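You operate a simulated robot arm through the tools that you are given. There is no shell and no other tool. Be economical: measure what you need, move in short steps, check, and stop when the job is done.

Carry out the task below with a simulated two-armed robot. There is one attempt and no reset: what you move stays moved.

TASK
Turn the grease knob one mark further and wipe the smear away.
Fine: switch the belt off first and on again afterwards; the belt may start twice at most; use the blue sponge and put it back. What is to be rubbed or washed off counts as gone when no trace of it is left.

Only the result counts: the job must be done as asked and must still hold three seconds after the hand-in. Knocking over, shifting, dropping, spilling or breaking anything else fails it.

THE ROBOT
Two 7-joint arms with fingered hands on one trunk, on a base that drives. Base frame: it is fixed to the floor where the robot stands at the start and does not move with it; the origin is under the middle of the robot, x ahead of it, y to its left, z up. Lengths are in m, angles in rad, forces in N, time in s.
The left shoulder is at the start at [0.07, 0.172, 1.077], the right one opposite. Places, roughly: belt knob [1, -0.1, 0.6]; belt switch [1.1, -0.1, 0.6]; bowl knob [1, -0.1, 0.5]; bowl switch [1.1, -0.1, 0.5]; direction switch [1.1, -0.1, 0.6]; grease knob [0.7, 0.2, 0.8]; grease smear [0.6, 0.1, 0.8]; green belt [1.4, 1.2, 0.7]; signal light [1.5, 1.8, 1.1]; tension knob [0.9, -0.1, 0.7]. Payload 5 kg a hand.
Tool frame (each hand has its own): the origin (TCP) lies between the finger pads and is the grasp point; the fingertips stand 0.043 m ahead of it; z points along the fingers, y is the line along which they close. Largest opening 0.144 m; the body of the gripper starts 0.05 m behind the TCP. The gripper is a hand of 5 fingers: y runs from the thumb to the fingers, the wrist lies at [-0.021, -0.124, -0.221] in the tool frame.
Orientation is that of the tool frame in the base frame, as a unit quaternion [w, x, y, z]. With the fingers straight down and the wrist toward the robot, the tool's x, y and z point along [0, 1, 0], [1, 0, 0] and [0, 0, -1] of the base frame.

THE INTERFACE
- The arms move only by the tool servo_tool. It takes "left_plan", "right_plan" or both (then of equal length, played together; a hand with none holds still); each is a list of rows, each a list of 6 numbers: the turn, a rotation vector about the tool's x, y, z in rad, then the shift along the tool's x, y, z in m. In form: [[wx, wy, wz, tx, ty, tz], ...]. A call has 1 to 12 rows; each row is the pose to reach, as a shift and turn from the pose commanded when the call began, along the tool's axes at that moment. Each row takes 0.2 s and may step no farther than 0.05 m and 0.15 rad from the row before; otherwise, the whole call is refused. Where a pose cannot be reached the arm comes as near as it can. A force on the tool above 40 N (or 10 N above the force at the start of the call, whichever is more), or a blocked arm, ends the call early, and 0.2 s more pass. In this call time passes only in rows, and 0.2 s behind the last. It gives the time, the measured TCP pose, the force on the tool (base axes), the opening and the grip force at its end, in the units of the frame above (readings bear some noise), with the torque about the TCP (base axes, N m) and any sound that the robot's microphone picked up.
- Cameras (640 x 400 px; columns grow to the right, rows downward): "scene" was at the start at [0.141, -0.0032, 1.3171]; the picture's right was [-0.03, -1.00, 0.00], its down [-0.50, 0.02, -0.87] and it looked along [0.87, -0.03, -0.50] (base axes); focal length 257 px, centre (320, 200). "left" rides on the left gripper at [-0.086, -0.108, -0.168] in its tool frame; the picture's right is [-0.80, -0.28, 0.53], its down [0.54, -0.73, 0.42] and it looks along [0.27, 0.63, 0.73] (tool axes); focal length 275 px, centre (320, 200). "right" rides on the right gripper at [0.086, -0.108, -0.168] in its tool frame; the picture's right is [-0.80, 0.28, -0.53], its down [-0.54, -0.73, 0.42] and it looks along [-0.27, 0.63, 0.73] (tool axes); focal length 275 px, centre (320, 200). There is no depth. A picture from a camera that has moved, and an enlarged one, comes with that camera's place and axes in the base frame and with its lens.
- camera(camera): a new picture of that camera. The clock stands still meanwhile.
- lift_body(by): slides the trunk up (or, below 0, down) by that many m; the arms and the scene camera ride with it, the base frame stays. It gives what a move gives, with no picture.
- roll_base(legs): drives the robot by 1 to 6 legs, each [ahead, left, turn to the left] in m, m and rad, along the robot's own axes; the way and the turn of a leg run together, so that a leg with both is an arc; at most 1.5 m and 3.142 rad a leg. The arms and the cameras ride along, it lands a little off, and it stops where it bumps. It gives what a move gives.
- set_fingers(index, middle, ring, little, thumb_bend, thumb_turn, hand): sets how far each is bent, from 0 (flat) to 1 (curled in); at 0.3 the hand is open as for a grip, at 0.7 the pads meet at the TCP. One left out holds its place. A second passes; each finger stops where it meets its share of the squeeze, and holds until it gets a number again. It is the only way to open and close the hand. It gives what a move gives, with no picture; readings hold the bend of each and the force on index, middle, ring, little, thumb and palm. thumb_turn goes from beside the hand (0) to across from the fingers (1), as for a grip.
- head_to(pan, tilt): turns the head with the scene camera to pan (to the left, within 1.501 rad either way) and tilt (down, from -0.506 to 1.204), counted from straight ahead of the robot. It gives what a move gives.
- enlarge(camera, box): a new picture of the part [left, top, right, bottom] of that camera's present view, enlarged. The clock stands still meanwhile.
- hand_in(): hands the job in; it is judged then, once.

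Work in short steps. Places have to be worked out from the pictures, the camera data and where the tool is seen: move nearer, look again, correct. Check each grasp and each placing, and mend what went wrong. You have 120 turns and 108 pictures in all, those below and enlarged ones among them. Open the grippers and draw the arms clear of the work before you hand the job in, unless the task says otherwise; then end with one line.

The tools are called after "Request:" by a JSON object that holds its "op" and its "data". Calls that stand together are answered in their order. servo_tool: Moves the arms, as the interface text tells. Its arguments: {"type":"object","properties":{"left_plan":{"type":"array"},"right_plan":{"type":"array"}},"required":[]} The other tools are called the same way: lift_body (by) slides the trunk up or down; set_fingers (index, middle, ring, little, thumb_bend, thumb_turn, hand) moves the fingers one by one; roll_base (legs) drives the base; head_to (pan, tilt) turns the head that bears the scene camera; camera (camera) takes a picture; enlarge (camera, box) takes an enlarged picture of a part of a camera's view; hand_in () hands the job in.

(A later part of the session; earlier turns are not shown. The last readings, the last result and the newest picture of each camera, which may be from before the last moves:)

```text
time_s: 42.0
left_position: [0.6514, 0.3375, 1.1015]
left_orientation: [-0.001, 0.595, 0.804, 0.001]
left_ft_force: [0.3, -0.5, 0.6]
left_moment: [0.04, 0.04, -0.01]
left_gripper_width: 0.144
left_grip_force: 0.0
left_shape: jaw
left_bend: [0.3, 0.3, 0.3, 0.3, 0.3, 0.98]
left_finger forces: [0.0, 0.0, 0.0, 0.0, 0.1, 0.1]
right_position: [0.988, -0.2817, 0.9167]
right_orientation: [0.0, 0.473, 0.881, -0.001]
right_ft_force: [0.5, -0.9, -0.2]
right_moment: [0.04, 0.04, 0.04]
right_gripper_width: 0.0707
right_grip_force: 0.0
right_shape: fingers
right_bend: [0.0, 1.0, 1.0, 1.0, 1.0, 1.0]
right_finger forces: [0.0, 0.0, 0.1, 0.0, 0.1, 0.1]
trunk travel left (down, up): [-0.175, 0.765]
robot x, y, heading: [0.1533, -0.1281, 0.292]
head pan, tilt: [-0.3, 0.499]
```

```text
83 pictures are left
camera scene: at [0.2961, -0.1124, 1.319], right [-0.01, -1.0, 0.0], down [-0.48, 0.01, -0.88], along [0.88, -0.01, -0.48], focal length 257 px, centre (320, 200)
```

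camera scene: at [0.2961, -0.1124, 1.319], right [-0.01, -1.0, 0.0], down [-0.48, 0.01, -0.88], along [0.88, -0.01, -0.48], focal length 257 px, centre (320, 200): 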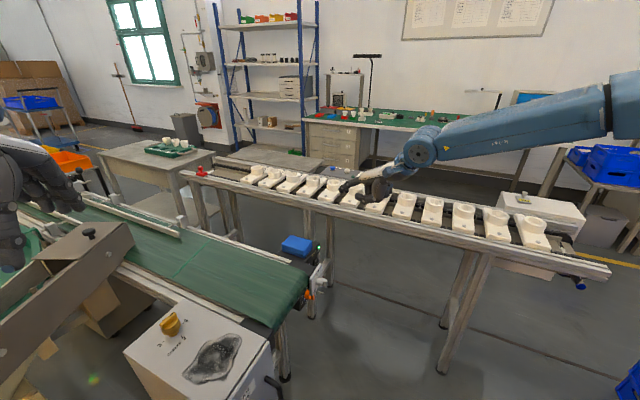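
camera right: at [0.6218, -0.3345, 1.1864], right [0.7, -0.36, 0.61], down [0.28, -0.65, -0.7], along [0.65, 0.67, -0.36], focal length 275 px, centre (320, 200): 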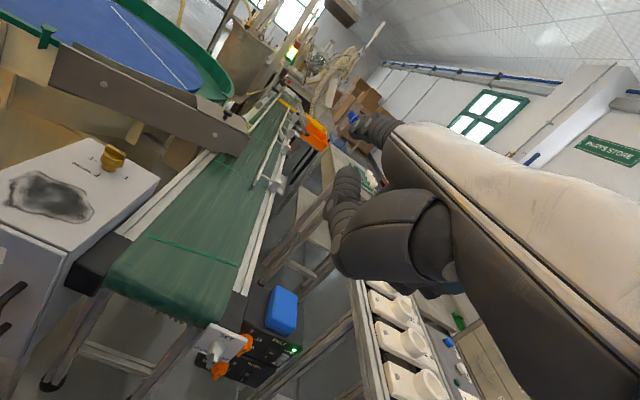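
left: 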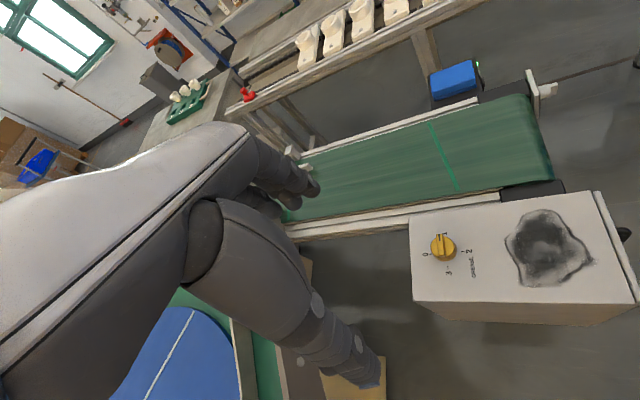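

That worked smoothly. I continue down 0.16 m with a bit more left yaw, then check with both cameras.

Request:
{"op": "servo_tool", "data": {"right_plan": [[0, 0, -0.06, 0, 0, 0.04], [0, 0, -0.12, 0, 0, 0.08], [0, 0, -0.18, 0, 0, 0.12], [0, 0, -0.24, 0, 0, 0.16]]}}

Request:
{"op": "camera", "data": {"camera": "scene"}}

Request:
{"op": "camera", "data": {"camera": "right"}}

```text
time_s: 43.0
left_position: [0.6499, 0.3394, 1.1017]
left_orientation: [-0.002, 0.595, 0.804, 0.001]
left_ft_force: [0.4, 0.6, 0.1]
left_moment: [-0.11, -0.02, -0.02]
left_gripper_width: 0.1441
left_grip_force: 0.0
left_shape: jaw
left_bend: [0.3, 0.3, 0.3, 0.3, 0.3, 0.98]
left_finger forces: [0.0, 0.1, 0.1, 0.0, 0.1, 0.0]
right_position: [0.9798, -0.2796, 0.7528]
right_orientation: [0.0, 0.37, 0.929, -0.005]
right_ft_force: [-2.3, -3.4, -6.9]
right_moment: [0.41, -0.11, -0.08]
right_gripper_width: 0.0706
right_grip_force: 0.1
right_shape: fingers
right_bend: [0.0, 1.0, 1.0, 1.0, 1.0, 1.0]
right_finger forces: [0.0, 0.0, 0.1, 0.0, 0.0, 0.0]
right hand out of reach, approached as far as the arm can: row 4
trunk travel left (down, up): [-0.175, 0.765]
robot x, y, heading: [0.1557, -0.1236, 0.286]
head pan, tilt: [-0.3, 0.499]
```

```text
82 pictures are left
camera scene: at [0.2951, -0.112, 1.3188], right [-0.01, -1.0, 0.0], down [-0.48, 0.0, -0.88], along [0.88, -0.01, -0.48], focal length 257 px, centre (320, 200)
```

scene: 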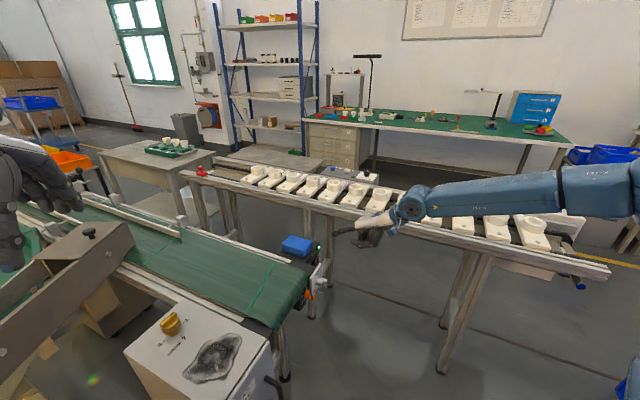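

```text
81 pictures are left
camera right: at [0.845, -0.2986, 0.9215], right [0.78, -0.34, 0.53], down [-0.11, -0.9, -0.41], along [0.62, 0.27, -0.74], focal length 275 px, centre (320, 200)
```

right: 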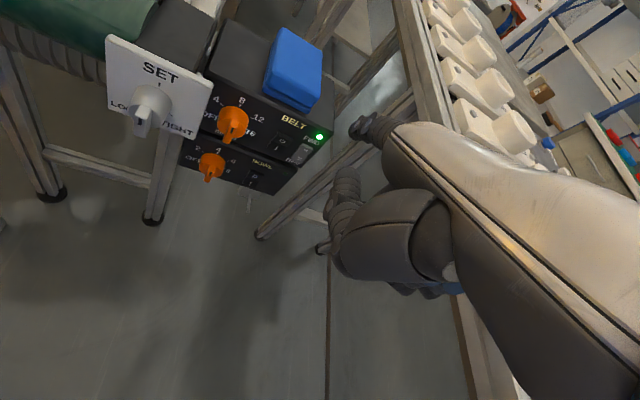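

Good view of the panel. I enlarge to locate the index fingertip relative to the rocker, and check the static force.

Request:
{"op": "enlarge", "data": {"camera": "right", "box": [200, 60, 420, 220]}}

Request:
{"op": "enlarge", "data": {"camera": "scene", "box": [250, 180, 450, 310]}}

Request:
{"op": "servo_tool", "data": {"right_plan": [[0, 0, 0, 0, 0, 0]]}}

```text
2.50 times, centred on (310, 140) of right
camera zoom: at [0.845, -0.2986, 0.9215], right [0.78, -0.34, 0.53], down [-0.11, -0.9, -0.41], along [0.62, 0.27, -0.74], focal length 688 px, centre (345, 350)
```

zoom: 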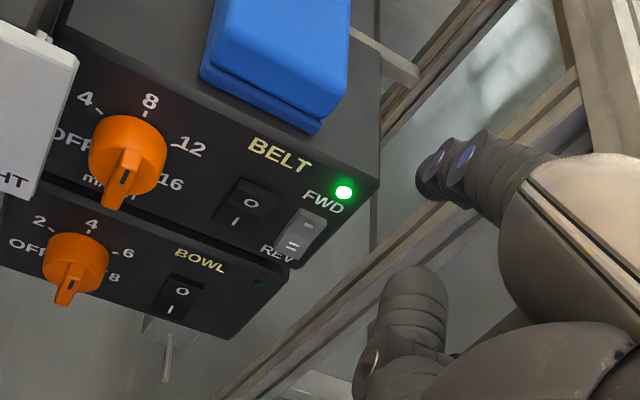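

```text
3.08 times, centred on (350, 245) of scene
camera zoom: at [0.2951, -0.112, 1.3188], right [-0.01, -1.0, 0.0], down [-0.48, 0.0, -0.88], along [0.88, -0.01, -0.48], focal length 790 px, centre (228, 62)
```

zoom: 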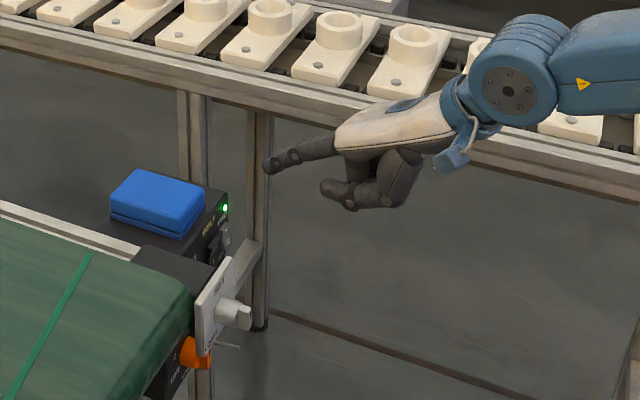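

```text
time_s: 43.4
left_position: [0.6509, 0.3392, 1.1027]
left_orientation: [0.0, 0.596, 0.803, 0.001]
left_ft_force: [-0.6, -1.1, 0.0]
left_moment: [0.05, -0.02, -0.01]
left_gripper_width: 0.1439
left_grip_force: 0.0
left_shape: jaw
left_bend: [0.3, 0.3, 0.3, 0.3, 0.3, 0.98]
left_finger forces: [0.1, 0.0, 0.0, 0.1, 0.0, 0.0]
right_position: [0.9825, -0.2771, 0.7578]
right_orientation: [0.002, 0.369, 0.929, -0.001]
right_ft_force: [0.2, 0.1, 0.5]
right_moment: [0.06, 0.0, 0.02]
right_gripper_width: 0.0708
right_grip_force: 0.1
right_shape: fingers
right_bend: [0.0, 1.0, 1.0, 1.0, 1.0, 1.0]
right_finger forces: [0.0, 0.0, 0.1, 0.0, 0.0, 0.0]
trunk travel left (down, up): [-0.175, 0.765]
robot x, y, heading: [0.153, -0.1252, 0.289]
head pan, tilt: [-0.3, 0.499]
```

The static force is nil and the index tip is at ≈[1.06, -0.166, 0.756] (tool offset ≈[0.02, 0.137, 0]). The O half is at ≈[1.075, -0.081, 0.612]. Before going lower I check the forearm's clearance to the moulds on the conveyor.

Request:
{"op": "head_to", "data": {"pan": -0.9, "tilt": 0.45}}

Request:
{"op": "camera", "data": {"camera": "scene"}}

```text
time_s: 44.4
left_position: [0.6506, 0.34, 1.1012]
left_orientation: [0.0, 0.595, 0.803, 0.001]
left_ft_force: [-0.2, -1.0, -0.1]
left_moment: [0.03, 0.02, 0.01]
left_gripper_width: 0.1439
left_grip_force: 0.1
left_shape: jaw
left_bend: [0.3, 0.3, 0.3, 0.3, 0.3, 0.98]
left_finger forces: [0.0, 0.0, 0.0, 0.0, 0.0, 0.0]
right_position: [0.9826, -0.2762, 0.7569]
right_orientation: [0.001, 0.369, 0.93, -0.002]
right_ft_force: [-0.1, -0.9, -0.3]
right_moment: [0.02, 0.01, -0.01]
right_gripper_width: 0.0711
right_grip_force: 0.0
right_shape: fingers
right_bend: [0.0, 1.0, 1.0, 1.0, 1.0, 1.0]
right_finger forces: [0.0, 0.0, 0.0, 0.0, 0.0, 0.1]
trunk travel left (down, up): [-0.175, 0.765]
robot x, y, heading: [0.1548, -0.1217, 0.292]
head pan, tilt: [-0.901, 0.45]
```

```text
78 pictures are left
camera scene: at [0.2796, -0.1626, 1.3235], right [-0.57, -0.82, 0.0], down [-0.36, 0.25, -0.9], along [0.74, -0.51, -0.44], focal length 257 px, centre (320, 200)
```

scene: 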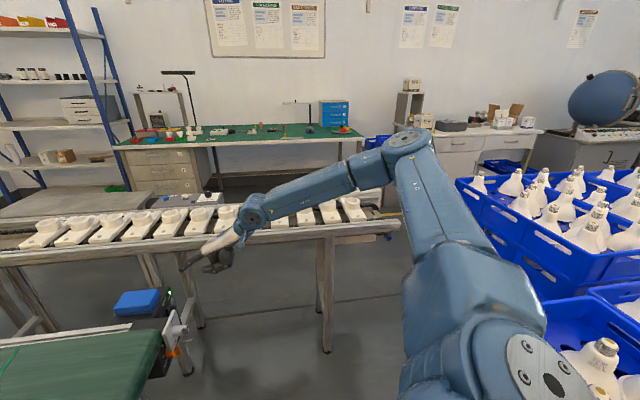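

The elbow is high (≈[0.76, -0.78, 1.15]) and clear of conveyor and crates, so lowering the trunk is the safest descent. I raise the left hand first so it stays above the chute, then lower by 0.14.

Request:
{"op": "servo_tool", "data": {"left_plan": [[0, 0, 0, 0, 0, -0.05], [0, 0, 0, 0, 0, -0.1], [0, 0, 0, 0, 0, -0.15]]}}

Request:
{"op": "lift_body", "data": {"by": -0.14}}

Request:
{"op": "head_to", "data": {"pan": -0.3, "tilt": 0.6}}

Request:
{"op": "enlarge", "data": {"camera": "right", "box": [200, 20, 440, 190]}}

Request:
{"op": "enlarge", "data": {"camera": "scene", "box": [240, 120, 440, 250]}}

```text
time_s: 45.2
left_position: [0.6506, 0.3374, 1.2523]
left_orientation: [-0.001, 0.596, 0.803, 0.001]
left_ft_force: [-0.2, 0.4, 0.7]
left_moment: [0.06, -0.02, 0.0]
left_gripper_width: 0.144
left_grip_force: 0.2
left_shape: jaw
left_bend: [0.3, 0.3, 0.3, 0.3, 0.3, 0.98]
left_finger forces: [0.1, 0.1, 0.0, 0.0, 0.0, 0.0]
right_position: [0.9824, -0.277, 0.7588]
right_orientation: [0.003, 0.369, 0.93, 0.0]
right_ft_force: [0.7, -0.7, 0.3]
right_moment: [0.06, 0.03, -0.01]
right_gripper_width: 0.0711
right_grip_force: 0.0
right_shape: fingers
right_bend: [0.0, 1.0, 1.0, 1.0, 1.0, 1.0]
right_finger forces: [0.0, 0.0, 0.1, 0.0, 0.0, 0.0]
trunk travel left (down, up): [-0.175, 0.765]
robot x, y, heading: [0.1555, -0.122, 0.293]
head pan, tilt: [-0.901, 0.45]
```

```text
time_s: 46.9
left_position: [0.6513, 0.3384, 1.1111]
left_orientation: [-0.001, 0.596, 0.803, 0.0]
left_ft_force: [-1.2, -0.1, 0.7]
left_moment: [0.04, -0.06, 0.02]
left_gripper_width: 0.1442
left_grip_force: 0.1
left_shape: jaw
left_bend: [0.3, 0.3, 0.3, 0.3, 0.3, 0.98]
left_finger forces: [0.0, 0.1, 0.0, 0.0, 0.0, 0.1]
right_position: [0.9823, -0.2765, 0.6186]
right_orientation: [0.002, 0.369, 0.929, -0.001]
right_ft_force: [-0.2, 1.1, 0.5]
right_moment: [-0.02, 0.0, 0.01]
right_gripper_width: 0.0709
right_grip_force: 0.1
right_shape: fingers
right_bend: [0.0, 1.0, 1.0, 1.0, 1.0, 1.0]
right_finger forces: [0.0, 0.1, 0.1, 0.1, 0.0, 0.1]
trunk travel left (down, up): [-0.035, 0.905]
robot x, y, heading: [0.1565, -0.128, 0.295]
head pan, tilt: [-0.901, 0.45]
```

```text
time_s: 47.9
left_position: [0.6514, 0.3384, 1.1106]
left_orientation: [0.0, 0.595, 0.804, 0.0]
left_ft_force: [-0.9, 0.5, -0.3]
left_moment: [-0.02, 0.0, -0.01]
left_gripper_width: 0.144
left_grip_force: 0.1
left_shape: jaw
left_bend: [0.3, 0.3, 0.3, 0.3, 0.3, 0.98]
left_finger forces: [0.0, 0.1, 0.1, 0.0, 0.1, 0.0]
right_position: [0.9819, -0.2765, 0.6178]
right_orientation: [0.001, 0.369, 0.93, -0.002]
right_ft_force: [-0.4, 0.3, -0.1]
right_moment: [0.0, -0.01, 0.02]
right_gripper_width: 0.071
right_grip_force: 0.1
right_shape: fingers
right_bend: [0.0, 1.0, 1.0, 1.0, 1.0, 1.0]
right_finger forces: [0.0, 0.0, 0.1, 0.0, 0.0, 0.1]
trunk travel left (down, up): [-0.035, 0.905]
robot x, y, heading: [0.1571, -0.1236, 0.285]
head pan, tilt: [-0.3, 0.6]
```

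```text
2.35 times, centred on (320, 105) of right
camera zoom: at [0.846, -0.2957, 0.7856], right [0.77, -0.34, 0.54], down [-0.1, -0.9, -0.42], along [0.63, 0.27, -0.73], focal length 648 px, centre (320, 424)
```

zoom: 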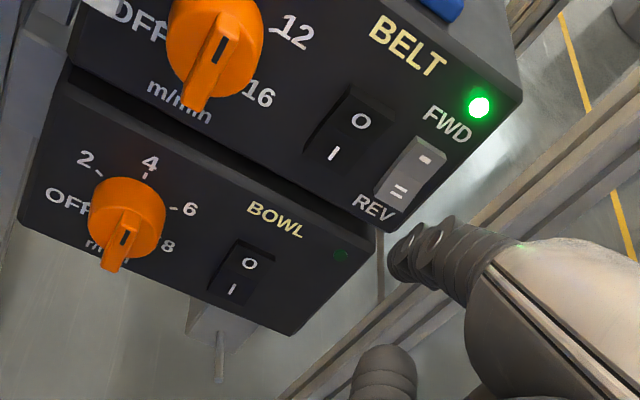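

```text
3.08 times, centred on (340, 185) of scene
camera zoom: at [0.2924, -0.1109, 1.17], right [-0.01, -1.0, 0.0], down [-0.56, 0.01, -0.82], along [0.82, -0.01, -0.57], focal length 790 px, centre (258, 246)
```

zoom: 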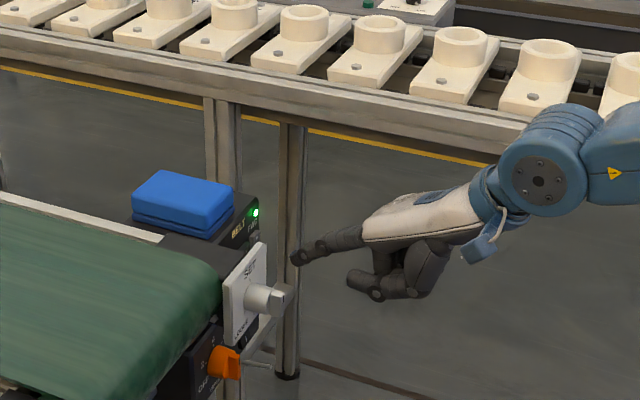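

The rocker's O lies about [0.01, 0.075, 0] from the fingertip. I move 4.5 cm of that first, slightly rising, then look again.

Request:
{"op": "servo_tool", "data": {"right_plan": [[0, 0, 0, 0.012, 0.02, -0.002], [0, 0, 0, 0.0236, 0.0396, -0.004]]}}

Request:
{"op": "enlarge", "data": {"camera": "right", "box": [200, 20, 440, 190]}}

Request:
{"op": "enlarge", "data": {"camera": "scene", "box": [270, 150, 390, 230]}}

```text
time_s: 48.5
left_position: [0.6511, 0.3395, 1.1111]
left_orientation: [-0.001, 0.596, 0.803, 0.0]
left_ft_force: [0.1, 0.3, 0.5]
left_moment: [0.0, 0.01, 0.01]
left_gripper_width: 0.144
left_grip_force: 0.0
left_shape: jaw
left_bend: [0.3, 0.3, 0.3, 0.3, 0.3, 0.98]
left_finger forces: [0.1, 0.0, 0.0, 0.0, 0.0, 0.0]
right_position: [0.9911, -0.2322, 0.6213]
right_orientation: [0.002, 0.37, 0.929, -0.001]
right_ft_force: [-1.3, -0.9, -0.4]
right_moment: [-0.01, 0.0, 0.05]
right_gripper_width: 0.07
right_grip_force: 0.7
right_shape: fingers
right_bend: [0.0, 1.0, 1.0, 1.0, 1.0, 1.0]
right_finger forces: [1.4, 0.1, 0.0, 0.1, 0.0, 0.1]
trunk travel left (down, up): [-0.035, 0.905]
robot x, y, heading: [0.1546, -0.1243, 0.295]
head pan, tilt: [-0.3, 0.6]
```

```text
2.35 times, centred on (320, 105) of right
camera zoom: at [0.8554, -0.2512, 0.7895], right [0.77, -0.34, 0.54], down [-0.1, -0.9, -0.42], along [0.63, 0.27, -0.73], focal length 648 px, centre (320, 424)
```

zoom: 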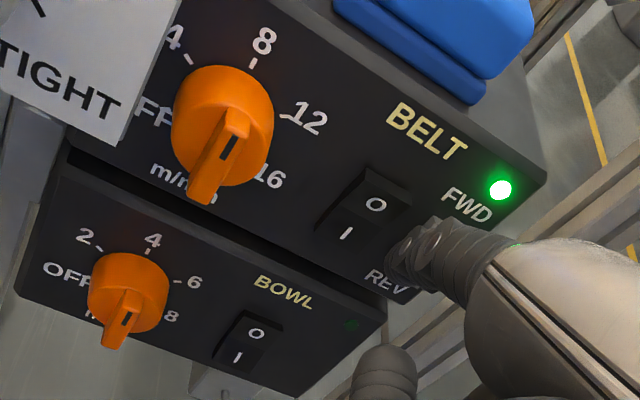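

```text
5.00 times, centred on (330, 190) of scene
camera zoom: at [0.2921, -0.1108, 1.17], right [-0.01, -1.0, 0.0], down [-0.56, 0.01, -0.83], along [0.82, -0.01, -0.56], focal length 1284 px, centre (270, 250)
```

zoom: 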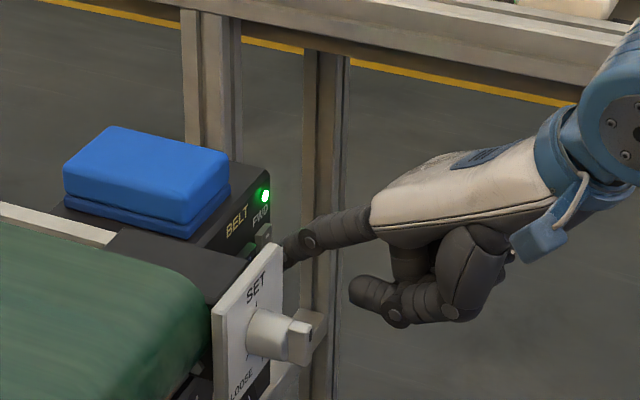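

The index already touches lightly (1.4 N), and it is on the grey direction switch, right of the rocker. I back straight off, then shift about 2 cm left and 1 cm up.

Request:
{"op": "servo_tool", "data": {"right_plan": [[0, 0, 0, -0.01, -0.023, 0], [0, 0, 0, 0.0065, -0.03, -0.012]]}}

Request:
{"op": "enlarge", "data": {"camera": "right", "box": [200, 20, 440, 190]}}

```text
time_s: 49.1
left_position: [0.6503, 0.3407, 1.11]
left_orientation: [0.001, 0.594, 0.804, 0.0]
left_ft_force: [-0.4, -0.3, 0.9]
left_moment: [-0.05, -0.07, 0.0]
left_gripper_width: 0.144
left_grip_force: 0.0
left_shape: jaw
left_bend: [0.3, 0.3, 0.3, 0.3, 0.3, 0.98]
left_finger forces: [0.1, 0.0, 0.0, 0.0, 0.0, 0.0]
right_position: [0.9656, -0.2467, 0.6353]
right_orientation: [0.003, 0.369, 0.929, -0.002]
right_ft_force: [-0.6, 0.7, 0.3]
right_moment: [-0.01, -0.05, -0.04]
right_gripper_width: 0.0708
right_grip_force: 0.0
right_shape: fingers
right_bend: [0.0, 1.0, 1.0, 1.0, 1.0, 1.0]
right_finger forces: [0.0, 0.1, 0.1, 0.1, 0.0, 0.0]
trunk travel left (down, up): [-0.035, 0.905]
robot x, y, heading: [0.152, -0.1199, 0.293]
head pan, tilt: [-0.3, 0.6]
```

```text
2.35 times, centred on (320, 105) of right
camera zoom: at [0.831, -0.2666, 0.8024], right [0.77, -0.34, 0.54], down [-0.1, -0.9, -0.42], along [0.63, 0.27, -0.73], focal length 648 px, centre (320, 424)
```

zoom: 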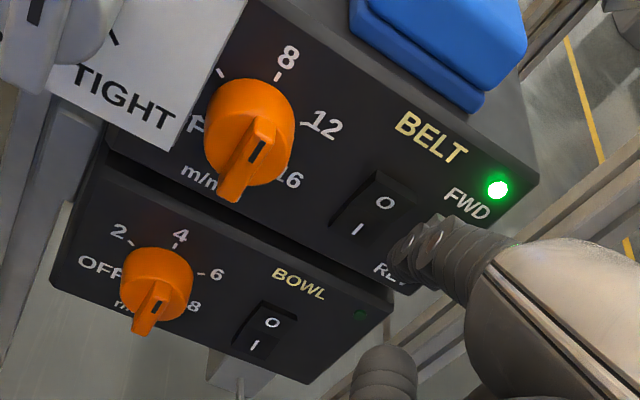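

The alignment is nearly right; with 2 cm more forward, 5 mm left and 6 mm up the tip should sit just before the O. I take that step and check.

Request:
{"op": "servo_tool", "data": {"right_plan": [[0, 0, 0, 0.0126, 0.0163, -0.006]]}}

Request:
{"op": "enlarge", "data": {"camera": "right", "box": [260, 60, 400, 160]}}

Request:
{"op": "enlarge", "data": {"camera": "scene", "box": [290, 160, 370, 210]}}

```text
time_s: 49.5
left_position: [0.651, 0.3402, 1.1114]
left_orientation: [-0.001, 0.595, 0.803, 0.0]
left_ft_force: [-1.5, 1.1, 0.2]
left_moment: [-0.01, -0.02, -0.02]
left_gripper_width: 0.1439
left_grip_force: 0.0
left_shape: jaw
left_bend: [0.3, 0.3, 0.3, 0.3, 0.3, 0.98]
left_finger forces: [0.0, 0.1, 0.1, 0.1, 0.0, 0.0]
right_position: [0.9695, -0.2276, 0.64]
right_orientation: [0.002, 0.369, 0.929, -0.003]
right_ft_force: [-0.4, 0.1, -0.1]
right_moment: [-0.03, -0.01, -0.02]
right_gripper_width: 0.0707
right_grip_force: 0.1
right_shape: fingers
right_bend: [0.0, 1.0, 1.0, 1.0, 1.0, 1.0]
right_finger forces: [0.1, 0.1, 0.0, 0.1, 0.0, 0.0]
trunk travel left (down, up): [-0.035, 0.905]
robot x, y, heading: [0.1591, -0.1232, 0.293]
head pan, tilt: [-0.3, 0.6]
```

```text
4.00 times, centred on (330, 110) of right
camera zoom: at [0.8329, -0.2463, 0.8074], right [0.77, -0.34, 0.54], down [-0.1, -0.9, -0.42], along [0.63, 0.27, -0.73], focal length 1101 px, centre (280, 560)
```

zoom: 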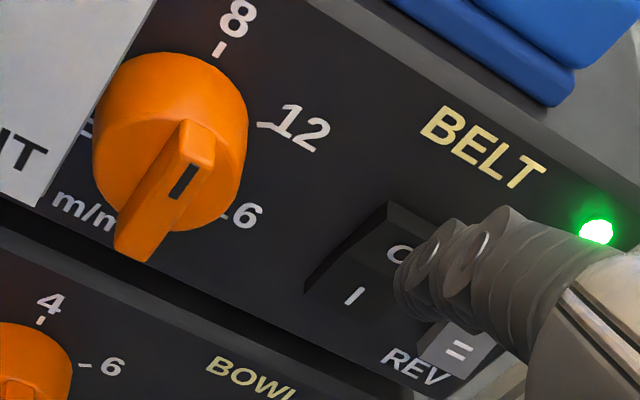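

```text
8.00 times, centred on (330, 185) of scene
camera zoom: at [0.2921, -0.1092, 1.1699], right [-0.01, -1.0, 0.0], down [-0.56, 0.0, -0.83], along [0.83, -0.01, -0.56], focal length 2054 px, centre (240, 320)
```

zoom: 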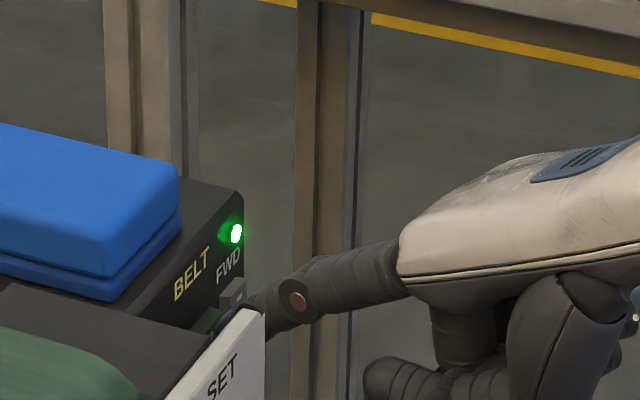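

The tip is right in front of the rocker's upper half. I shift 5 mm left, 3 mm up and press in about 2 cm in small rows, watching force and sound.

Request:
{"op": "servo_tool", "data": {"right_plan": [[0, 0, 0, 0.0086, 0.0072, -0.003], [0, 0, 0, 0.0106, 0.0118, -0.003], [0, 0, 0, 0.0126, 0.0164, -0.003]]}}

Request:
{"op": "enlarge", "data": {"camera": "right", "box": [260, 60, 400, 160]}}

```text
time_s: 50.3
left_position: [0.6497, 0.3371, 1.1122]
left_orientation: [0.0, 0.596, 0.803, 0.001]
left_ft_force: [0.1, 0.3, -0.1]
left_moment: [-0.03, 0.01, -0.03]
left_gripper_width: 0.1441
left_grip_force: 0.0
left_shape: jaw
left_bend: [0.3, 0.3, 0.3, 0.3, 0.3, 0.98]
left_finger forces: [0.0, 0.1, 0.0, 0.1, 0.0, 0.0]
right_position: [0.9686, -0.2116, 0.643]
right_orientation: [0.003, 0.37, 0.929, -0.002]
right_ft_force: [-11.6, -21.1, 10.3]
right_moment: [0.96, -0.74, -0.52]
right_gripper_width: 0.064
right_grip_force: 12.5
right_shape: fingers
right_bend: [0.03, 1.0, 1.0, 1.0, 1.0, 1.0]
right_finger forces: [25.1, 0.0, 0.0, 0.0, 0.0, 0.0]
trunk travel left (down, up): [-0.035, 0.905]
robot x, y, heading: [0.1574, -0.1246, 0.293]
head pan, tilt: [-0.3, 0.6]
```

```text
4.00 times, centred on (330, 110) of right
camera zoom: at [0.8331, -0.2292, 0.8107], right [0.77, -0.34, 0.54], down [-0.1, -0.9, -0.42], along [0.63, 0.27, -0.73], focal length 1101 px, centre (280, 560)
```

zoom: 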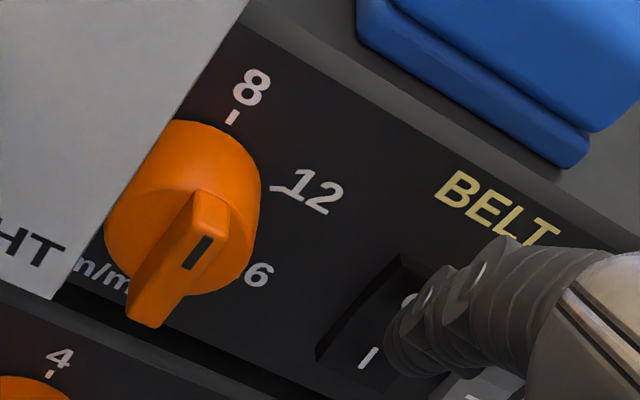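

The tip presses with 25 N, but near the rocker's middle. I back off, go 10 mm higher and 3 mm left, and press again.

Request:
{"op": "servo_tool", "data": {"right_plan": [[0, 0, 0, -0.006, -0.0138, 0], [0, 0, 0, -0.003, -0.016, -0.011], [0, 0, 0, 0.001, -0.0068, -0.011], [0, 0, 0, 0.004, 0.0, -0.011]]}}

Request:
{"op": "enlarge", "data": {"camera": "right", "box": [260, 60, 400, 160]}}

```text
time_s: 51.3
left_position: [0.6514, 0.3379, 1.1109]
left_orientation: [0.0, 0.596, 0.803, 0.001]
left_ft_force: [0.0, 0.3, -0.4]
left_moment: [0.02, 0.05, 0.03]
left_gripper_width: 0.1438
left_grip_force: 0.2
left_shape: jaw
left_bend: [0.3, 0.3, 0.3, 0.3, 0.3, 0.98]
left_finger forces: [0.1, 0.0, 0.0, 0.0, 0.0, 0.0]
right_position: [0.9677, -0.2063, 0.6535]
right_orientation: [0.002, 0.37, 0.929, -0.003]
right_ft_force: [-6.4, -12.5, 3.6]
right_moment: [0.42, -0.39, -0.26]
right_gripper_width: 0.0662
right_grip_force: 7.1
right_shape: fingers
right_bend: [0.02, 1.0, 1.0, 1.0, 1.0, 1.0]
right_finger forces: [15.0, 0.0, 0.0, 0.0, 0.0, 0.0]
trunk travel left (down, up): [-0.035, 0.905]
robot x, y, heading: [0.1557, -0.1263, 0.29]
head pan, tilt: [-0.3, 0.6]
```

```text
4.00 times, centred on (330, 110) of right
camera zoom: at [0.8307, -0.2257, 0.8217], right [0.77, -0.34, 0.54], down [-0.1, -0.9, -0.42], along [0.63, 0.27, -0.73], focal length 1101 px, centre (280, 560)
```

zoom: 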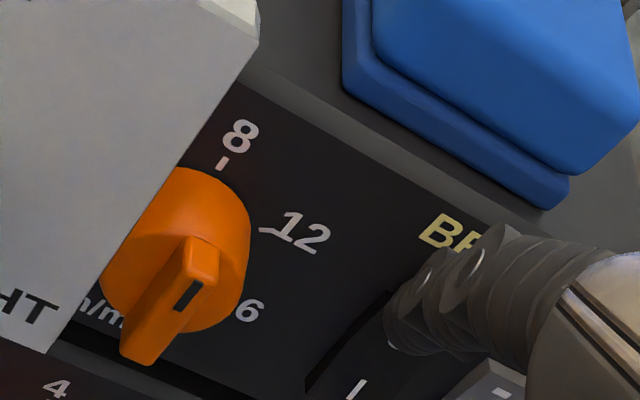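

Contact with 15 N on the upper half now. I retract 4 cm and look at the rocker and whether the belt has stopped.

Request:
{"op": "servo_tool", "data": {"right_plan": [[0, 0, 0, -0.008, -0.018, 0], [0, 0, 0, -0.016, -0.037, 0.0]]}}

Request:
{"op": "enlarge", "data": {"camera": "right", "box": [260, 40, 400, 140]}}

Request:
{"op": "camera", "data": {"camera": "scene"}}

```text
time_s: 51.9
left_position: [0.6515, 0.3392, 1.111]
left_orientation: [-0.001, 0.595, 0.804, 0.001]
left_ft_force: [-0.5, -1.2, 0.4]
left_moment: [0.07, -0.01, -0.02]
left_gripper_width: 0.144
left_grip_force: 0.1
left_shape: jaw
left_bend: [0.3, 0.3, 0.3, 0.3, 0.3, 0.98]
left_finger forces: [0.1, 0.1, 0.1, 0.0, 0.0, 0.0]
right_position: [0.9551, -0.2407, 0.6537]
right_orientation: [0.002, 0.369, 0.929, -0.001]
right_ft_force: [0.0, -0.5, -0.1]
right_moment: [0.01, 0.04, -0.01]
right_gripper_width: 0.0707
right_grip_force: 0.0
right_shape: fingers
right_bend: [0.0, 1.0, 1.0, 1.0, 1.0, 1.0]
right_finger forces: [0.1, 0.0, 0.0, 0.1, 0.0, 0.1]
trunk travel left (down, up): [-0.035, 0.905]
robot x, y, heading: [0.1575, -0.1215, 0.291]
head pan, tilt: [-0.3, 0.6]
```

```text
4.00 times, centred on (330, 90) of right
camera zoom: at [0.818, -0.2607, 0.8221], right [0.77, -0.34, 0.54], down [-0.1, -0.9, -0.42], along [0.63, 0.27, -0.73], focal length 1101 px, centre (280, 640)
```

zoom: 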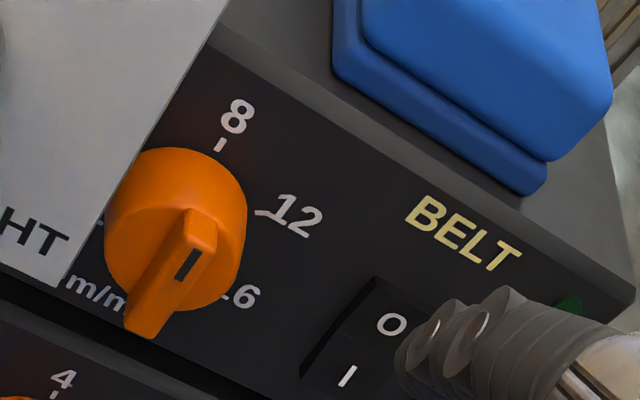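

```text
67 pictures are left
camera scene: at [0.2924, -0.1111, 1.17], right [-0.01, -1.0, 0.0], down [-0.57, 0.0, -0.82], along [0.82, -0.01, -0.57], focal length 257 px, centre (320, 200)
```

scene: 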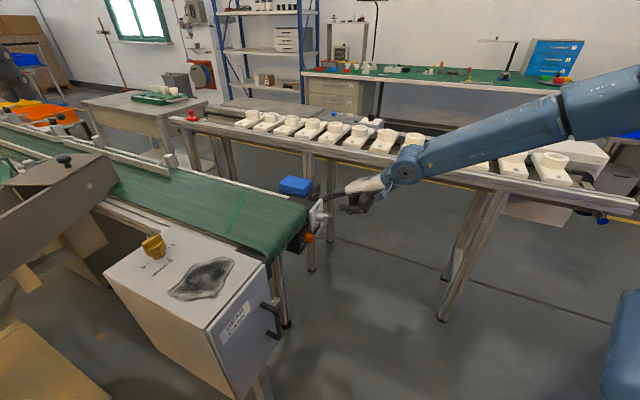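

The LED went dark: the belt is off (press reference for O: TCP [0.968, -0.206, 0.654]). Now I raise the trunk, open the hand to the grip shape, and survey the sponge from above.

Request:
{"op": "servo_tool", "data": {"right_plan": [[0, 0, 0, -0.012, -0.027, 0], [0, 0, 0, -0.024, -0.054, 0]]}}

Request:
{"op": "lift_body", "data": {"by": 0.3}}

Request:
{"op": "set_fingers", "data": {"hand": "right", "index": 0.3, "middle": 0.3, "ring": 0.3, "little": 0.3, "thumb_bend": 0.3, "thumb_turn": 1.0}}

Request:
{"op": "camera", "data": {"camera": "right"}}

Request:
{"op": "enlarge", "data": {"camera": "scene", "box": [220, 190, 380, 300]}}

```text
time_s: 52.5
left_position: [0.6513, 0.3389, 1.111]
left_orientation: [-0.001, 0.595, 0.804, 0.001]
left_ft_force: [-0.3, 0.2, 0.6]
left_moment: [0.02, -0.02, 0.02]
left_gripper_width: 0.1438
left_grip_force: 0.0
left_shape: jaw
left_bend: [0.3, 0.3, 0.3, 0.3, 0.3, 0.98]
left_finger forces: [0.0, 0.0, 0.0, 0.0, 0.1, 0.1]
right_position: [0.9343, -0.2979, 0.6549]
right_orientation: [0.003, 0.368, 0.93, -0.001]
right_ft_force: [-0.2, 0.3, -0.2]
right_moment: [-0.03, 0.02, -0.03]
right_gripper_width: 0.0708
right_grip_force: 0.1
right_shape: fingers
right_bend: [0.0, 1.0, 1.0, 1.0, 1.0, 1.0]
right_finger forces: [0.0, 0.0, 0.1, 0.1, 0.1, 0.0]
trunk travel left (down, up): [-0.035, 0.905]
robot x, y, heading: [0.1554, -0.1217, 0.292]
head pan, tilt: [-0.3, 0.6]
```

```text
time_s: 55.5
left_position: [0.6513, 0.3401, 1.412]
left_orientation: [-0.001, 0.596, 0.803, 0.0]
left_ft_force: [-0.5, 1.0, -0.1]
left_moment: [-0.05, -0.01, 0.0]
left_gripper_width: 0.144
left_grip_force: 0.0
left_shape: jaw
left_bend: [0.3, 0.3, 0.3, 0.3, 0.3, 0.98]
left_finger forces: [0.1, 0.1, 0.1, 0.1, 0.1, 0.1]
right_position: [0.9341, -0.2985, 0.9541]
right_orientation: [0.002, 0.369, 0.929, -0.002]
right_ft_force: [0.2, 0.1, 0.3]
right_moment: [0.03, 0.03, -0.03]
right_gripper_width: 0.0707
right_grip_force: 0.0
right_shape: fingers
right_bend: [0.0, 1.0, 1.0, 1.0, 1.0, 1.0]
right_finger forces: [0.1, 0.0, 0.0, 0.0, 0.1, 0.1]
trunk travel left (down, up): [-0.335, 0.605]
robot x, y, heading: [0.1577, -0.1257, 0.297]
head pan, tilt: [-0.3, 0.6]
```

```text
time_s: 56.5
left_position: [0.6521, 0.3387, 1.4107]
left_orientation: [-0.001, 0.596, 0.803, 0.0]
left_ft_force: [-0.2, 0.7, 0.3]
left_moment: [-0.01, -0.01, 0.02]
left_gripper_width: 0.1441
left_grip_force: 0.0
left_shape: jaw
left_bend: [0.3, 0.3, 0.3, 0.3, 0.3, 0.98]
left_finger forces: [0.0, 0.1, 0.0, 0.0, 0.0, 0.1]
right_position: [0.9342, -0.2976, 0.9556]
right_orientation: [0.003, 0.369, 0.929, -0.002]
right_ft_force: [0.6, 0.0, -0.1]
right_moment: [0.0, -0.03, -0.01]
right_gripper_width: 0.1496
right_grip_force: 0.0
right_shape: fingers
right_bend: [0.3, 0.3, 0.3, 0.3, 0.3, 0.98]
right_finger forces: [0.1, 0.0, 0.0, 0.1, 0.1, 0.0]
trunk travel left (down, up): [-0.335, 0.605]
robot x, y, heading: [0.1551, -0.1245, 0.288]
head pan, tilt: [-0.3, 0.6]
```

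```text
66 pictures are left
camera right: at [0.7981, -0.3177, 1.1225], right [0.77, -0.34, 0.54], down [-0.1, -0.9, -0.42], along [0.63, 0.27, -0.73], focal length 275 px, centre (320, 200)
```

right: 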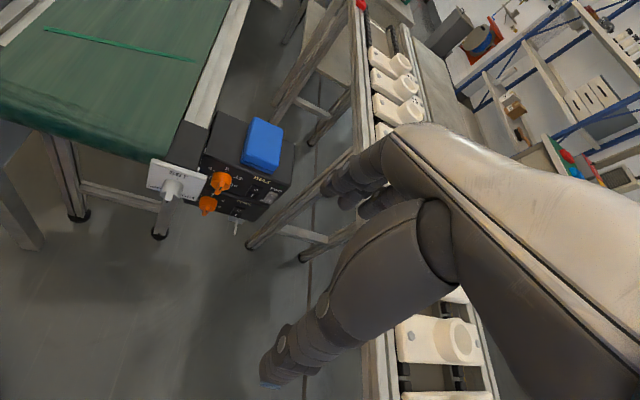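

```text
3.64 times, centred on (300, 245) of scene
camera zoom: at [0.2925, -0.1108, 1.47], right [-0.01, -1.0, 0.0], down [-0.57, 0.0, -0.82], along [0.82, -0.01, -0.57], focal length 934 px, centre (393, 36)
```

zoom: 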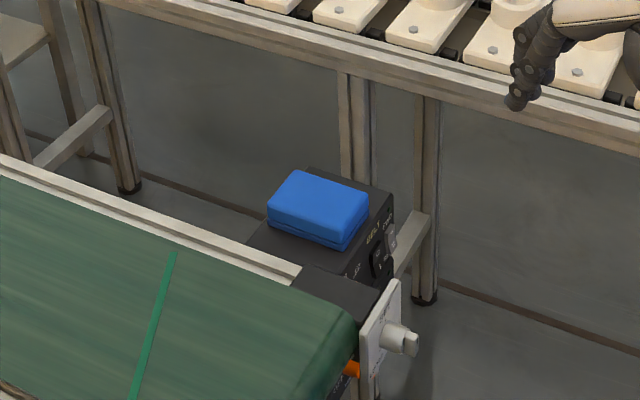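

The sponge centre is ≈[1.06, -0.037, 0.71], about 0.10 long along azimuth 70° and 0.075 wide along azimuth -20°. I'll grip it across the short side with tool y at azimuth -20°, so I turn the base right a bit to heading ≈0.05.

Request:
{"op": "roll_base", "data": {"legs": [[0, 0, -0.25]]}}

```text
time_s: 57.7
left_position: [0.7517, 0.2018, 1.4104]
left_orientation: [0.0, 0.691, 0.723, 0.001]
left_ft_force: [-0.1, 0.4, -0.7]
left_moment: [0.01, -0.04, -0.03]
left_gripper_width: 0.1438
left_grip_force: 0.0
left_shape: jaw
left_bend: [0.3, 0.3, 0.3, 0.3, 0.3, 0.98]
left_finger forces: [0.1, 0.0, 0.1, 0.0, 0.0, 0.0]
right_position: [0.8672, -0.4871, 0.9534]
right_orientation: [0.002, 0.482, 0.876, -0.002]
right_ft_force: [0.7, 0.9, -0.2]
right_moment: [-0.03, -0.01, 0.01]
right_gripper_width: 0.1492
right_grip_force: 0.0
right_shape: fingers
right_bend: [0.3, 0.3, 0.3, 0.3, 0.3, 0.98]
right_finger forces: [0.0, 0.0, 0.1, 0.0, 0.0, 0.0]
trunk travel left (down, up): [-0.335, 0.605]
robot x, y, heading: [0.16, -0.1252, 0.042]
head pan, tilt: [-0.3, 0.6]
```

Now I bring the right hand above the sponge (TCP ≈[1.06, -0.04, 0.92]) while yawing it to azimuth -20°.

Request:
{"op": "servo_tool", "data": {"right_plan": [[0, 0, 0.083, 0.025, 0.037, 0.003], [0, 0, 0.166, 0.05, 0.073, 0.006], [0, 0, 0.25, 0.076, 0.11, 0.01], [0, 0, 0.333, 0.101, 0.147, 0.013], [0, 0, 0.416, 0.126, 0.184, 0.016], [0, 0, 0.499, 0.151, 0.22, 0.019], [0, 0, 0.582, 0.176, 0.257, 0.022], [0, 0, 0.666, 0.202, 0.294, 0.026], [0, 0, 0.749, 0.227, 0.331, 0.029], [0, 0, 0.832, 0.252, 0.367, 0.032], [0, 0, 0.915, 0.277, 0.404, 0.035]]}}

Request:
{"op": "camera", "data": {"camera": "right"}}

Request:
{"op": "camera", "data": {"camera": "scene"}}

```text
time_s: 60.1
left_position: [0.7512, 0.2007, 1.4114]
left_orientation: [-0.001, 0.691, 0.723, 0.001]
left_ft_force: [-0.4, -0.5, 0.3]
left_moment: [-0.02, 0.01, 0.03]
left_gripper_width: 0.1439
left_grip_force: 0.0
left_shape: jaw
left_bend: [0.3, 0.3, 0.3, 0.3, 0.3, 0.98]
left_finger forces: [0.0, 0.0, 0.0, 0.1, 0.0, 0.0]
right_position: [0.9386, -0.2489, 1.0238]
right_orientation: [0.002, 0.819, 0.573, 0.0]
right_ft_force: [0.8, 0.4, -0.3]
right_moment: [0.01, 0.01, 0.01]
right_gripper_width: 0.1496
right_grip_force: 0.0
right_shape: fingers
right_bend: [0.3, 0.3, 0.3, 0.3, 0.3, 0.98]
right_finger forces: [0.0, 0.0, 0.0, 0.0, 0.0, 0.0]
right hand out of reach, approached as far as the arm can: row 6, 7, 8, 9, 10, 11
trunk travel left (down, up): [-0.335, 0.605]
robot x, y, heading: [0.1575, -0.1275, 0.037]
head pan, tilt: [-0.3, 0.6]
```

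```text
64 pictures are left
camera right: at [0.8665, -0.1304, 1.1927], right [-0.01, -0.84, 0.54], down [-0.87, -0.26, -0.43], along [0.5, -0.47, -0.73], focal length 275 px, centre (320, 200)
```

right: 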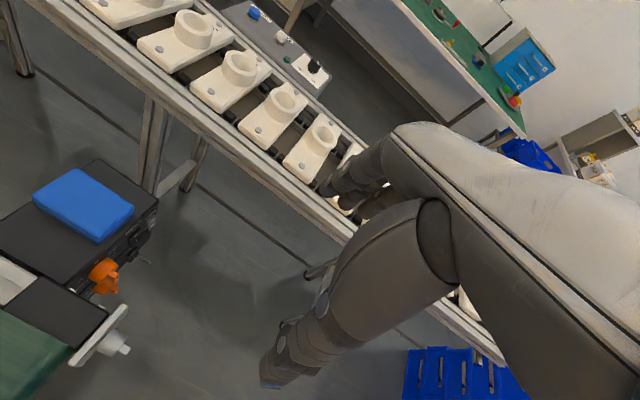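

```text
63 pictures are left
camera scene: at [0.2914, -0.1449, 1.47], right [-0.26, -0.97, 0.0], down [-0.55, 0.15, -0.82], along [0.8, -0.21, -0.57], focal length 257 px, centre (320, 200)
```

scene: 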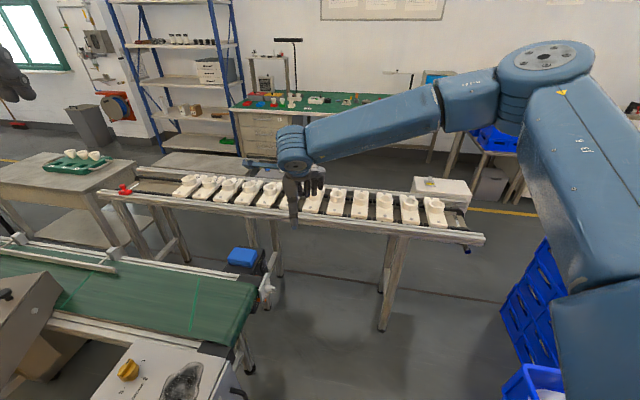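

The right wrist can't make that yaw out there, but for the left hand it is the natural inward yaw. I return the right hand to its starting posture and will use the left hand for the sponge.

Request:
{"op": "servo_tool", "data": {"right_plan": [[0, 0, -0.07, -0.03, 0.005, -0.04], [0, 0, -0.14, -0.06, 0.01, -0.08], [0, 0, -0.21, -0.09, 0.015, -0.12], [0, 0, -0.28, -0.12, 0.02, -0.16], [0, 0, -0.35, -0.15, 0.025, -0.2]]}}

Request:
{"op": "head_to", "data": {"pan": 0.15, "tilt": 0.85}}

Request:
{"op": "camera", "data": {"camera": "scene"}}

Request:
{"op": "camera", "data": {"camera": "left"}}

```text
refused: row 1 steps farther than a row can; nothing moved
```

```text
time_s: 61.0
left_position: [0.7521, 0.2011, 1.4101]
left_orientation: [-0.001, 0.691, 0.723, 0.001]
left_ft_force: [0.2, -0.2, -0.1]
left_moment: [0.04, -0.02, 0.01]
left_gripper_width: 0.1438
left_grip_force: 0.0
left_shape: jaw
left_bend: [0.3, 0.3, 0.3, 0.3, 0.3, 0.98]
left_finger forces: [0.0, 0.0, 0.0, 0.0, 0.0, 0.0]
right_position: [0.9379, -0.2489, 1.0247]
right_orientation: [0.001, 0.819, 0.574, 0.001]
right_ft_force: [0.2, -0.5, 0.3]
right_moment: [0.0, 0.03, -0.01]
right_gripper_width: 0.1497
right_grip_force: 0.1
right_shape: fingers
right_bend: [0.3, 0.3, 0.3, 0.3, 0.3, 0.98]
right_finger forces: [0.1, 0.1, 0.1, 0.0, 0.1, 0.0]
trunk travel left (down, up): [-0.335, 0.605]
robot x, y, heading: [0.1543, -0.1257, 0.044]
head pan, tilt: [0.15, 0.85]
```

```text
62 pictures are left
camera scene: at [0.2831, -0.1076, 1.4491], right [0.19, -0.98, 0.0], down [-0.74, -0.14, -0.66], along [0.65, 0.12, -0.75], focal length 257 px, centre (320, 200)
```

scene: 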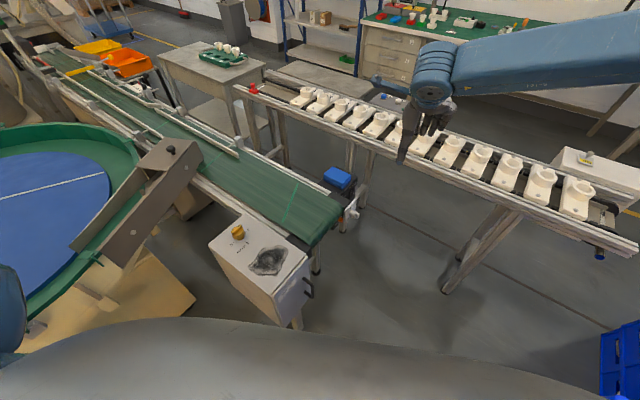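

```text
61 pictures are left
camera left: at [0.6469, 0.1104, 1.5787], right [-0.25, -0.81, -0.54], down [-0.75, 0.51, -0.42], along [0.61, 0.3, -0.73], focal length 275 px, centre (320, 200)
```

left: 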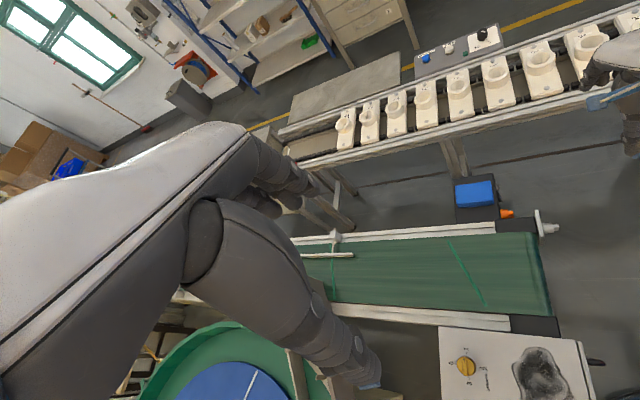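

The first row was slightly too long. Since the commanded pose likely still is the unreachable one, I retrace from there in small rows, upward and to the right.

Request:
{"op": "servo_tool", "data": {"right_plan": [[0, 0, -0.03, -0.036, 0, -0.032], [0, 0, -0.06, -0.073, 0, -0.064], [0, 0, -0.09, -0.11, 0.002, -0.095], [0, 0, -0.12, -0.147, 0.003, -0.127], [0, 0, -0.15, -0.184, 0.004, -0.159]]}}

```text
time_s: 62.2
left_position: [0.7478, 0.2001, 1.4134]
left_orientation: [-0.001, 0.691, 0.722, 0.002]
left_ft_force: [-1.1, -1.2, 1.7]
left_moment: [0.02, -0.04, 0.03]
left_gripper_width: 0.1438
left_grip_force: 0.1
left_shape: jaw
left_bend: [0.3, 0.3, 0.3, 0.3, 0.3, 0.98]
left_finger forces: [0.0, 0.1, 0.0, 0.0, 0.1, 0.0]
right_position: [0.8769, -0.423, 1.1826]
right_orientation: [0.003, 0.774, 0.633, 0.001]
right_ft_force: [0.1, -0.5, 0.4]
right_moment: [0.01, 0.0, -0.01]
right_gripper_width: 0.1495
right_grip_force: 0.1
right_shape: fingers
right_bend: [0.3, 0.3, 0.3, 0.3, 0.3, 0.98]
right_finger forces: [0.0, 0.0, 0.0, 0.1, 0.1, 0.0]
trunk travel left (down, up): [-0.335, 0.605]
robot x, y, heading: [0.1574, -0.1253, 0.04]
head pan, tilt: [0.15, 0.85]
```

The right hand is parked. I turn the base to heading ≈-0.16 so the sponge lies ~20° to the left hand's side, then lower the trunk.

Request:
{"op": "roll_base", "data": {"legs": [[0, 0, -0.2]]}}

Request:
{"op": "lift_body", "data": {"by": -0.2}}

Request:
{"op": "servo_tool", "data": {"left_plan": [[0, 0, 0.03, 0, 0, 0]]}}

```text
time_s: 63.4
left_position: [0.8037, 0.0774, 1.4121]
left_orientation: [-0.001, 0.76, 0.65, 0.001]
left_ft_force: [-0.6, 0.2, -0.3]
left_moment: [0.06, -0.03, 0.01]
left_gripper_width: 0.1439
left_grip_force: 0.0
left_shape: jaw
left_bend: [0.3, 0.3, 0.3, 0.3, 0.3, 0.98]
left_finger forces: [0.0, 0.0, 0.0, 0.0, 0.0, 0.0]
right_position: [0.8037, -0.5586, 1.1808]
right_orientation: [0.002, 0.834, 0.552, -0.002]
right_ft_force: [0.2, -0.2, -0.4]
right_moment: [0.01, 0.01, 0.04]
right_gripper_width: 0.1491
right_grip_force: 0.1
right_shape: fingers
right_bend: [0.3, 0.3, 0.3, 0.3, 0.3, 0.98]
right_finger forces: [0.0, 0.0, 0.0, 0.0, 0.0, 0.1]
trunk travel left (down, up): [-0.335, 0.605]
robot x, y, heading: [0.1536, -0.1259, -0.167]
head pan, tilt: [0.15, 0.85]
```

```text
time_s: 65.5
left_position: [0.8028, 0.0771, 1.2121]
left_orientation: [-0.001, 0.76, 0.65, 0.0]
left_ft_force: [-0.5, 0.2, 0.9]
left_moment: [-0.04, -0.01, 0.06]
left_gripper_width: 0.1439
left_grip_force: 0.2
left_shape: jaw
left_bend: [0.3, 0.3, 0.3, 0.3, 0.3, 0.98]
left_finger forces: [0.0, 0.1, 0.0, 0.0, 0.0, 0.0]
right_position: [0.805, -0.5574, 0.9821]
right_orientation: [0.003, 0.833, 0.553, -0.002]
right_ft_force: [0.0, 0.0, 0.0]
right_moment: [0.01, -0.01, 0.01]
right_gripper_width: 0.1495
right_grip_force: 0.1
right_shape: fingers
right_bend: [0.3, 0.3, 0.3, 0.3, 0.3, 0.98]
right_finger forces: [0.0, 0.0, 0.0, 0.0, 0.1, 0.0]
trunk travel left (down, up): [-0.135, 0.805]
robot x, y, heading: [0.1551, -0.125, -0.16]
head pan, tilt: [0.15, 0.85]
```

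```text
time_s: 65.9
left_position: [0.8038, 0.076, 1.2108]
left_orientation: [0.0, 0.77, 0.638, 0.0]
left_ft_force: [-0.5, -0.1, -0.7]
left_moment: [0.0, 0.0, 0.01]
left_gripper_width: 0.1438
left_grip_force: 0.0
left_shape: jaw
left_bend: [0.3, 0.3, 0.3, 0.3, 0.3, 0.98]
left_finger forces: [0.0, 0.1, 0.1, 0.1, 0.0, 0.0]
right_position: [0.804, -0.5577, 0.9819]
right_orientation: [0.003, 0.834, 0.552, -0.001]
right_ft_force: [0.3, -0.4, -0.1]
right_moment: [0.02, 0.0, 0.02]
right_gripper_width: 0.1494
right_grip_force: 0.1
right_shape: fingers
right_bend: [0.3, 0.3, 0.3, 0.3, 0.3, 0.98]
right_finger forces: [0.0, 0.1, 0.1, 0.0, 0.0, 0.0]
trunk travel left (down, up): [-0.135, 0.805]
robot x, y, heading: [0.1562, -0.1204, -0.158]
head pan, tilt: [0.15, 0.85]
```

The left hand is at azimuth -11°. I now move it above the sponge, TCP ≈[1.05, -0.035, 0.93], yawing to -20°.

Request:
{"op": "servo_tool", "data": {"left_plan": [[0, 0, 0.018, -0.007, 0.029, 0.031], [0, 0, 0.037, -0.014, 0.058, 0.062], [0, 0, 0.055, -0.021, 0.087, 0.093], [0, 0, 0.073, -0.028, 0.116, 0.124], [0, 0, 0.092, -0.035, 0.146, 0.156], [0, 0, 0.11, -0.042, 0.175, 0.187], [0, 0, 0.128, -0.049, 0.204, 0.218], [0, 0, 0.146, -0.056, 0.233, 0.249], [0, 0, 0.165, -0.063, 0.262, 0.28]]}}

Request:
{"op": "camera", "data": {"camera": "left"}}

Request:
{"op": "camera", "data": {"camera": "scene"}}

```text
time_s: 67.9
left_position: [1.0511, -0.033, 0.9297]
left_orientation: [-0.001, 0.819, 0.574, 0.0]
left_ft_force: [0.2, -0.2, 0.3]
left_moment: [-0.02, 0.03, 0.02]
left_gripper_width: 0.1442
left_grip_force: 0.0
left_shape: jaw
left_bend: [0.3, 0.3, 0.3, 0.3, 0.3, 0.98]
left_finger forces: [0.1, 0.0, 0.1, 0.0, 0.0, 0.0]
right_position: [0.8053, -0.5582, 0.9806]
right_orientation: [0.002, 0.833, 0.553, -0.001]
right_ft_force: [0.9, -0.3, -1.1]
right_moment: [-0.01, 0.05, 0.03]
right_gripper_width: 0.1495
right_grip_force: 0.1
right_shape: fingers
right_bend: [0.3, 0.3, 0.3, 0.3, 0.3, 0.98]
right_finger forces: [0.0, 0.0, 0.1, 0.1, 0.0, 0.0]
trunk travel left (down, up): [-0.135, 0.805]
robot x, y, heading: [0.1543, -0.1205, -0.156]
head pan, tilt: [0.15, 0.85]
```

```text
60 pictures are left
camera left: at [0.9195, -0.0768, 1.097], right [-0.54, -0.65, -0.54], down [-0.49, 0.76, -0.42], along [0.68, 0.04, -0.73], focal length 275 px, centre (320, 200)
```

left: 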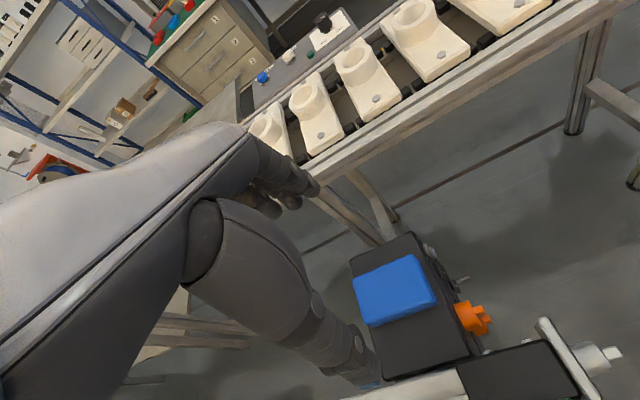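

```text
59 pictures are left
camera scene: at [0.285, -0.1333, 1.2489], right [-0.01, -1.0, 0.0], down [-0.75, 0.01, -0.66], along [0.66, -0.01, -0.75], focal length 257 px, centre (320, 200)
```

scene: 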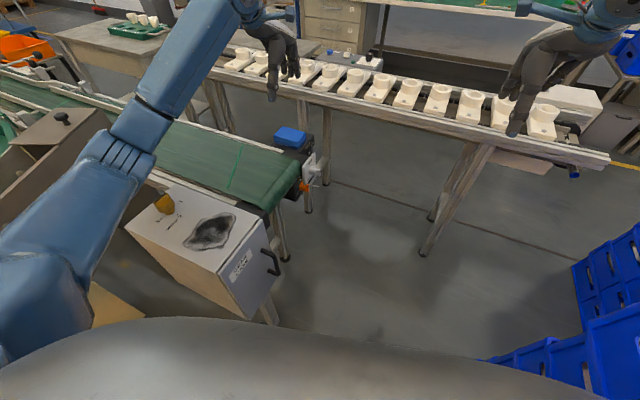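

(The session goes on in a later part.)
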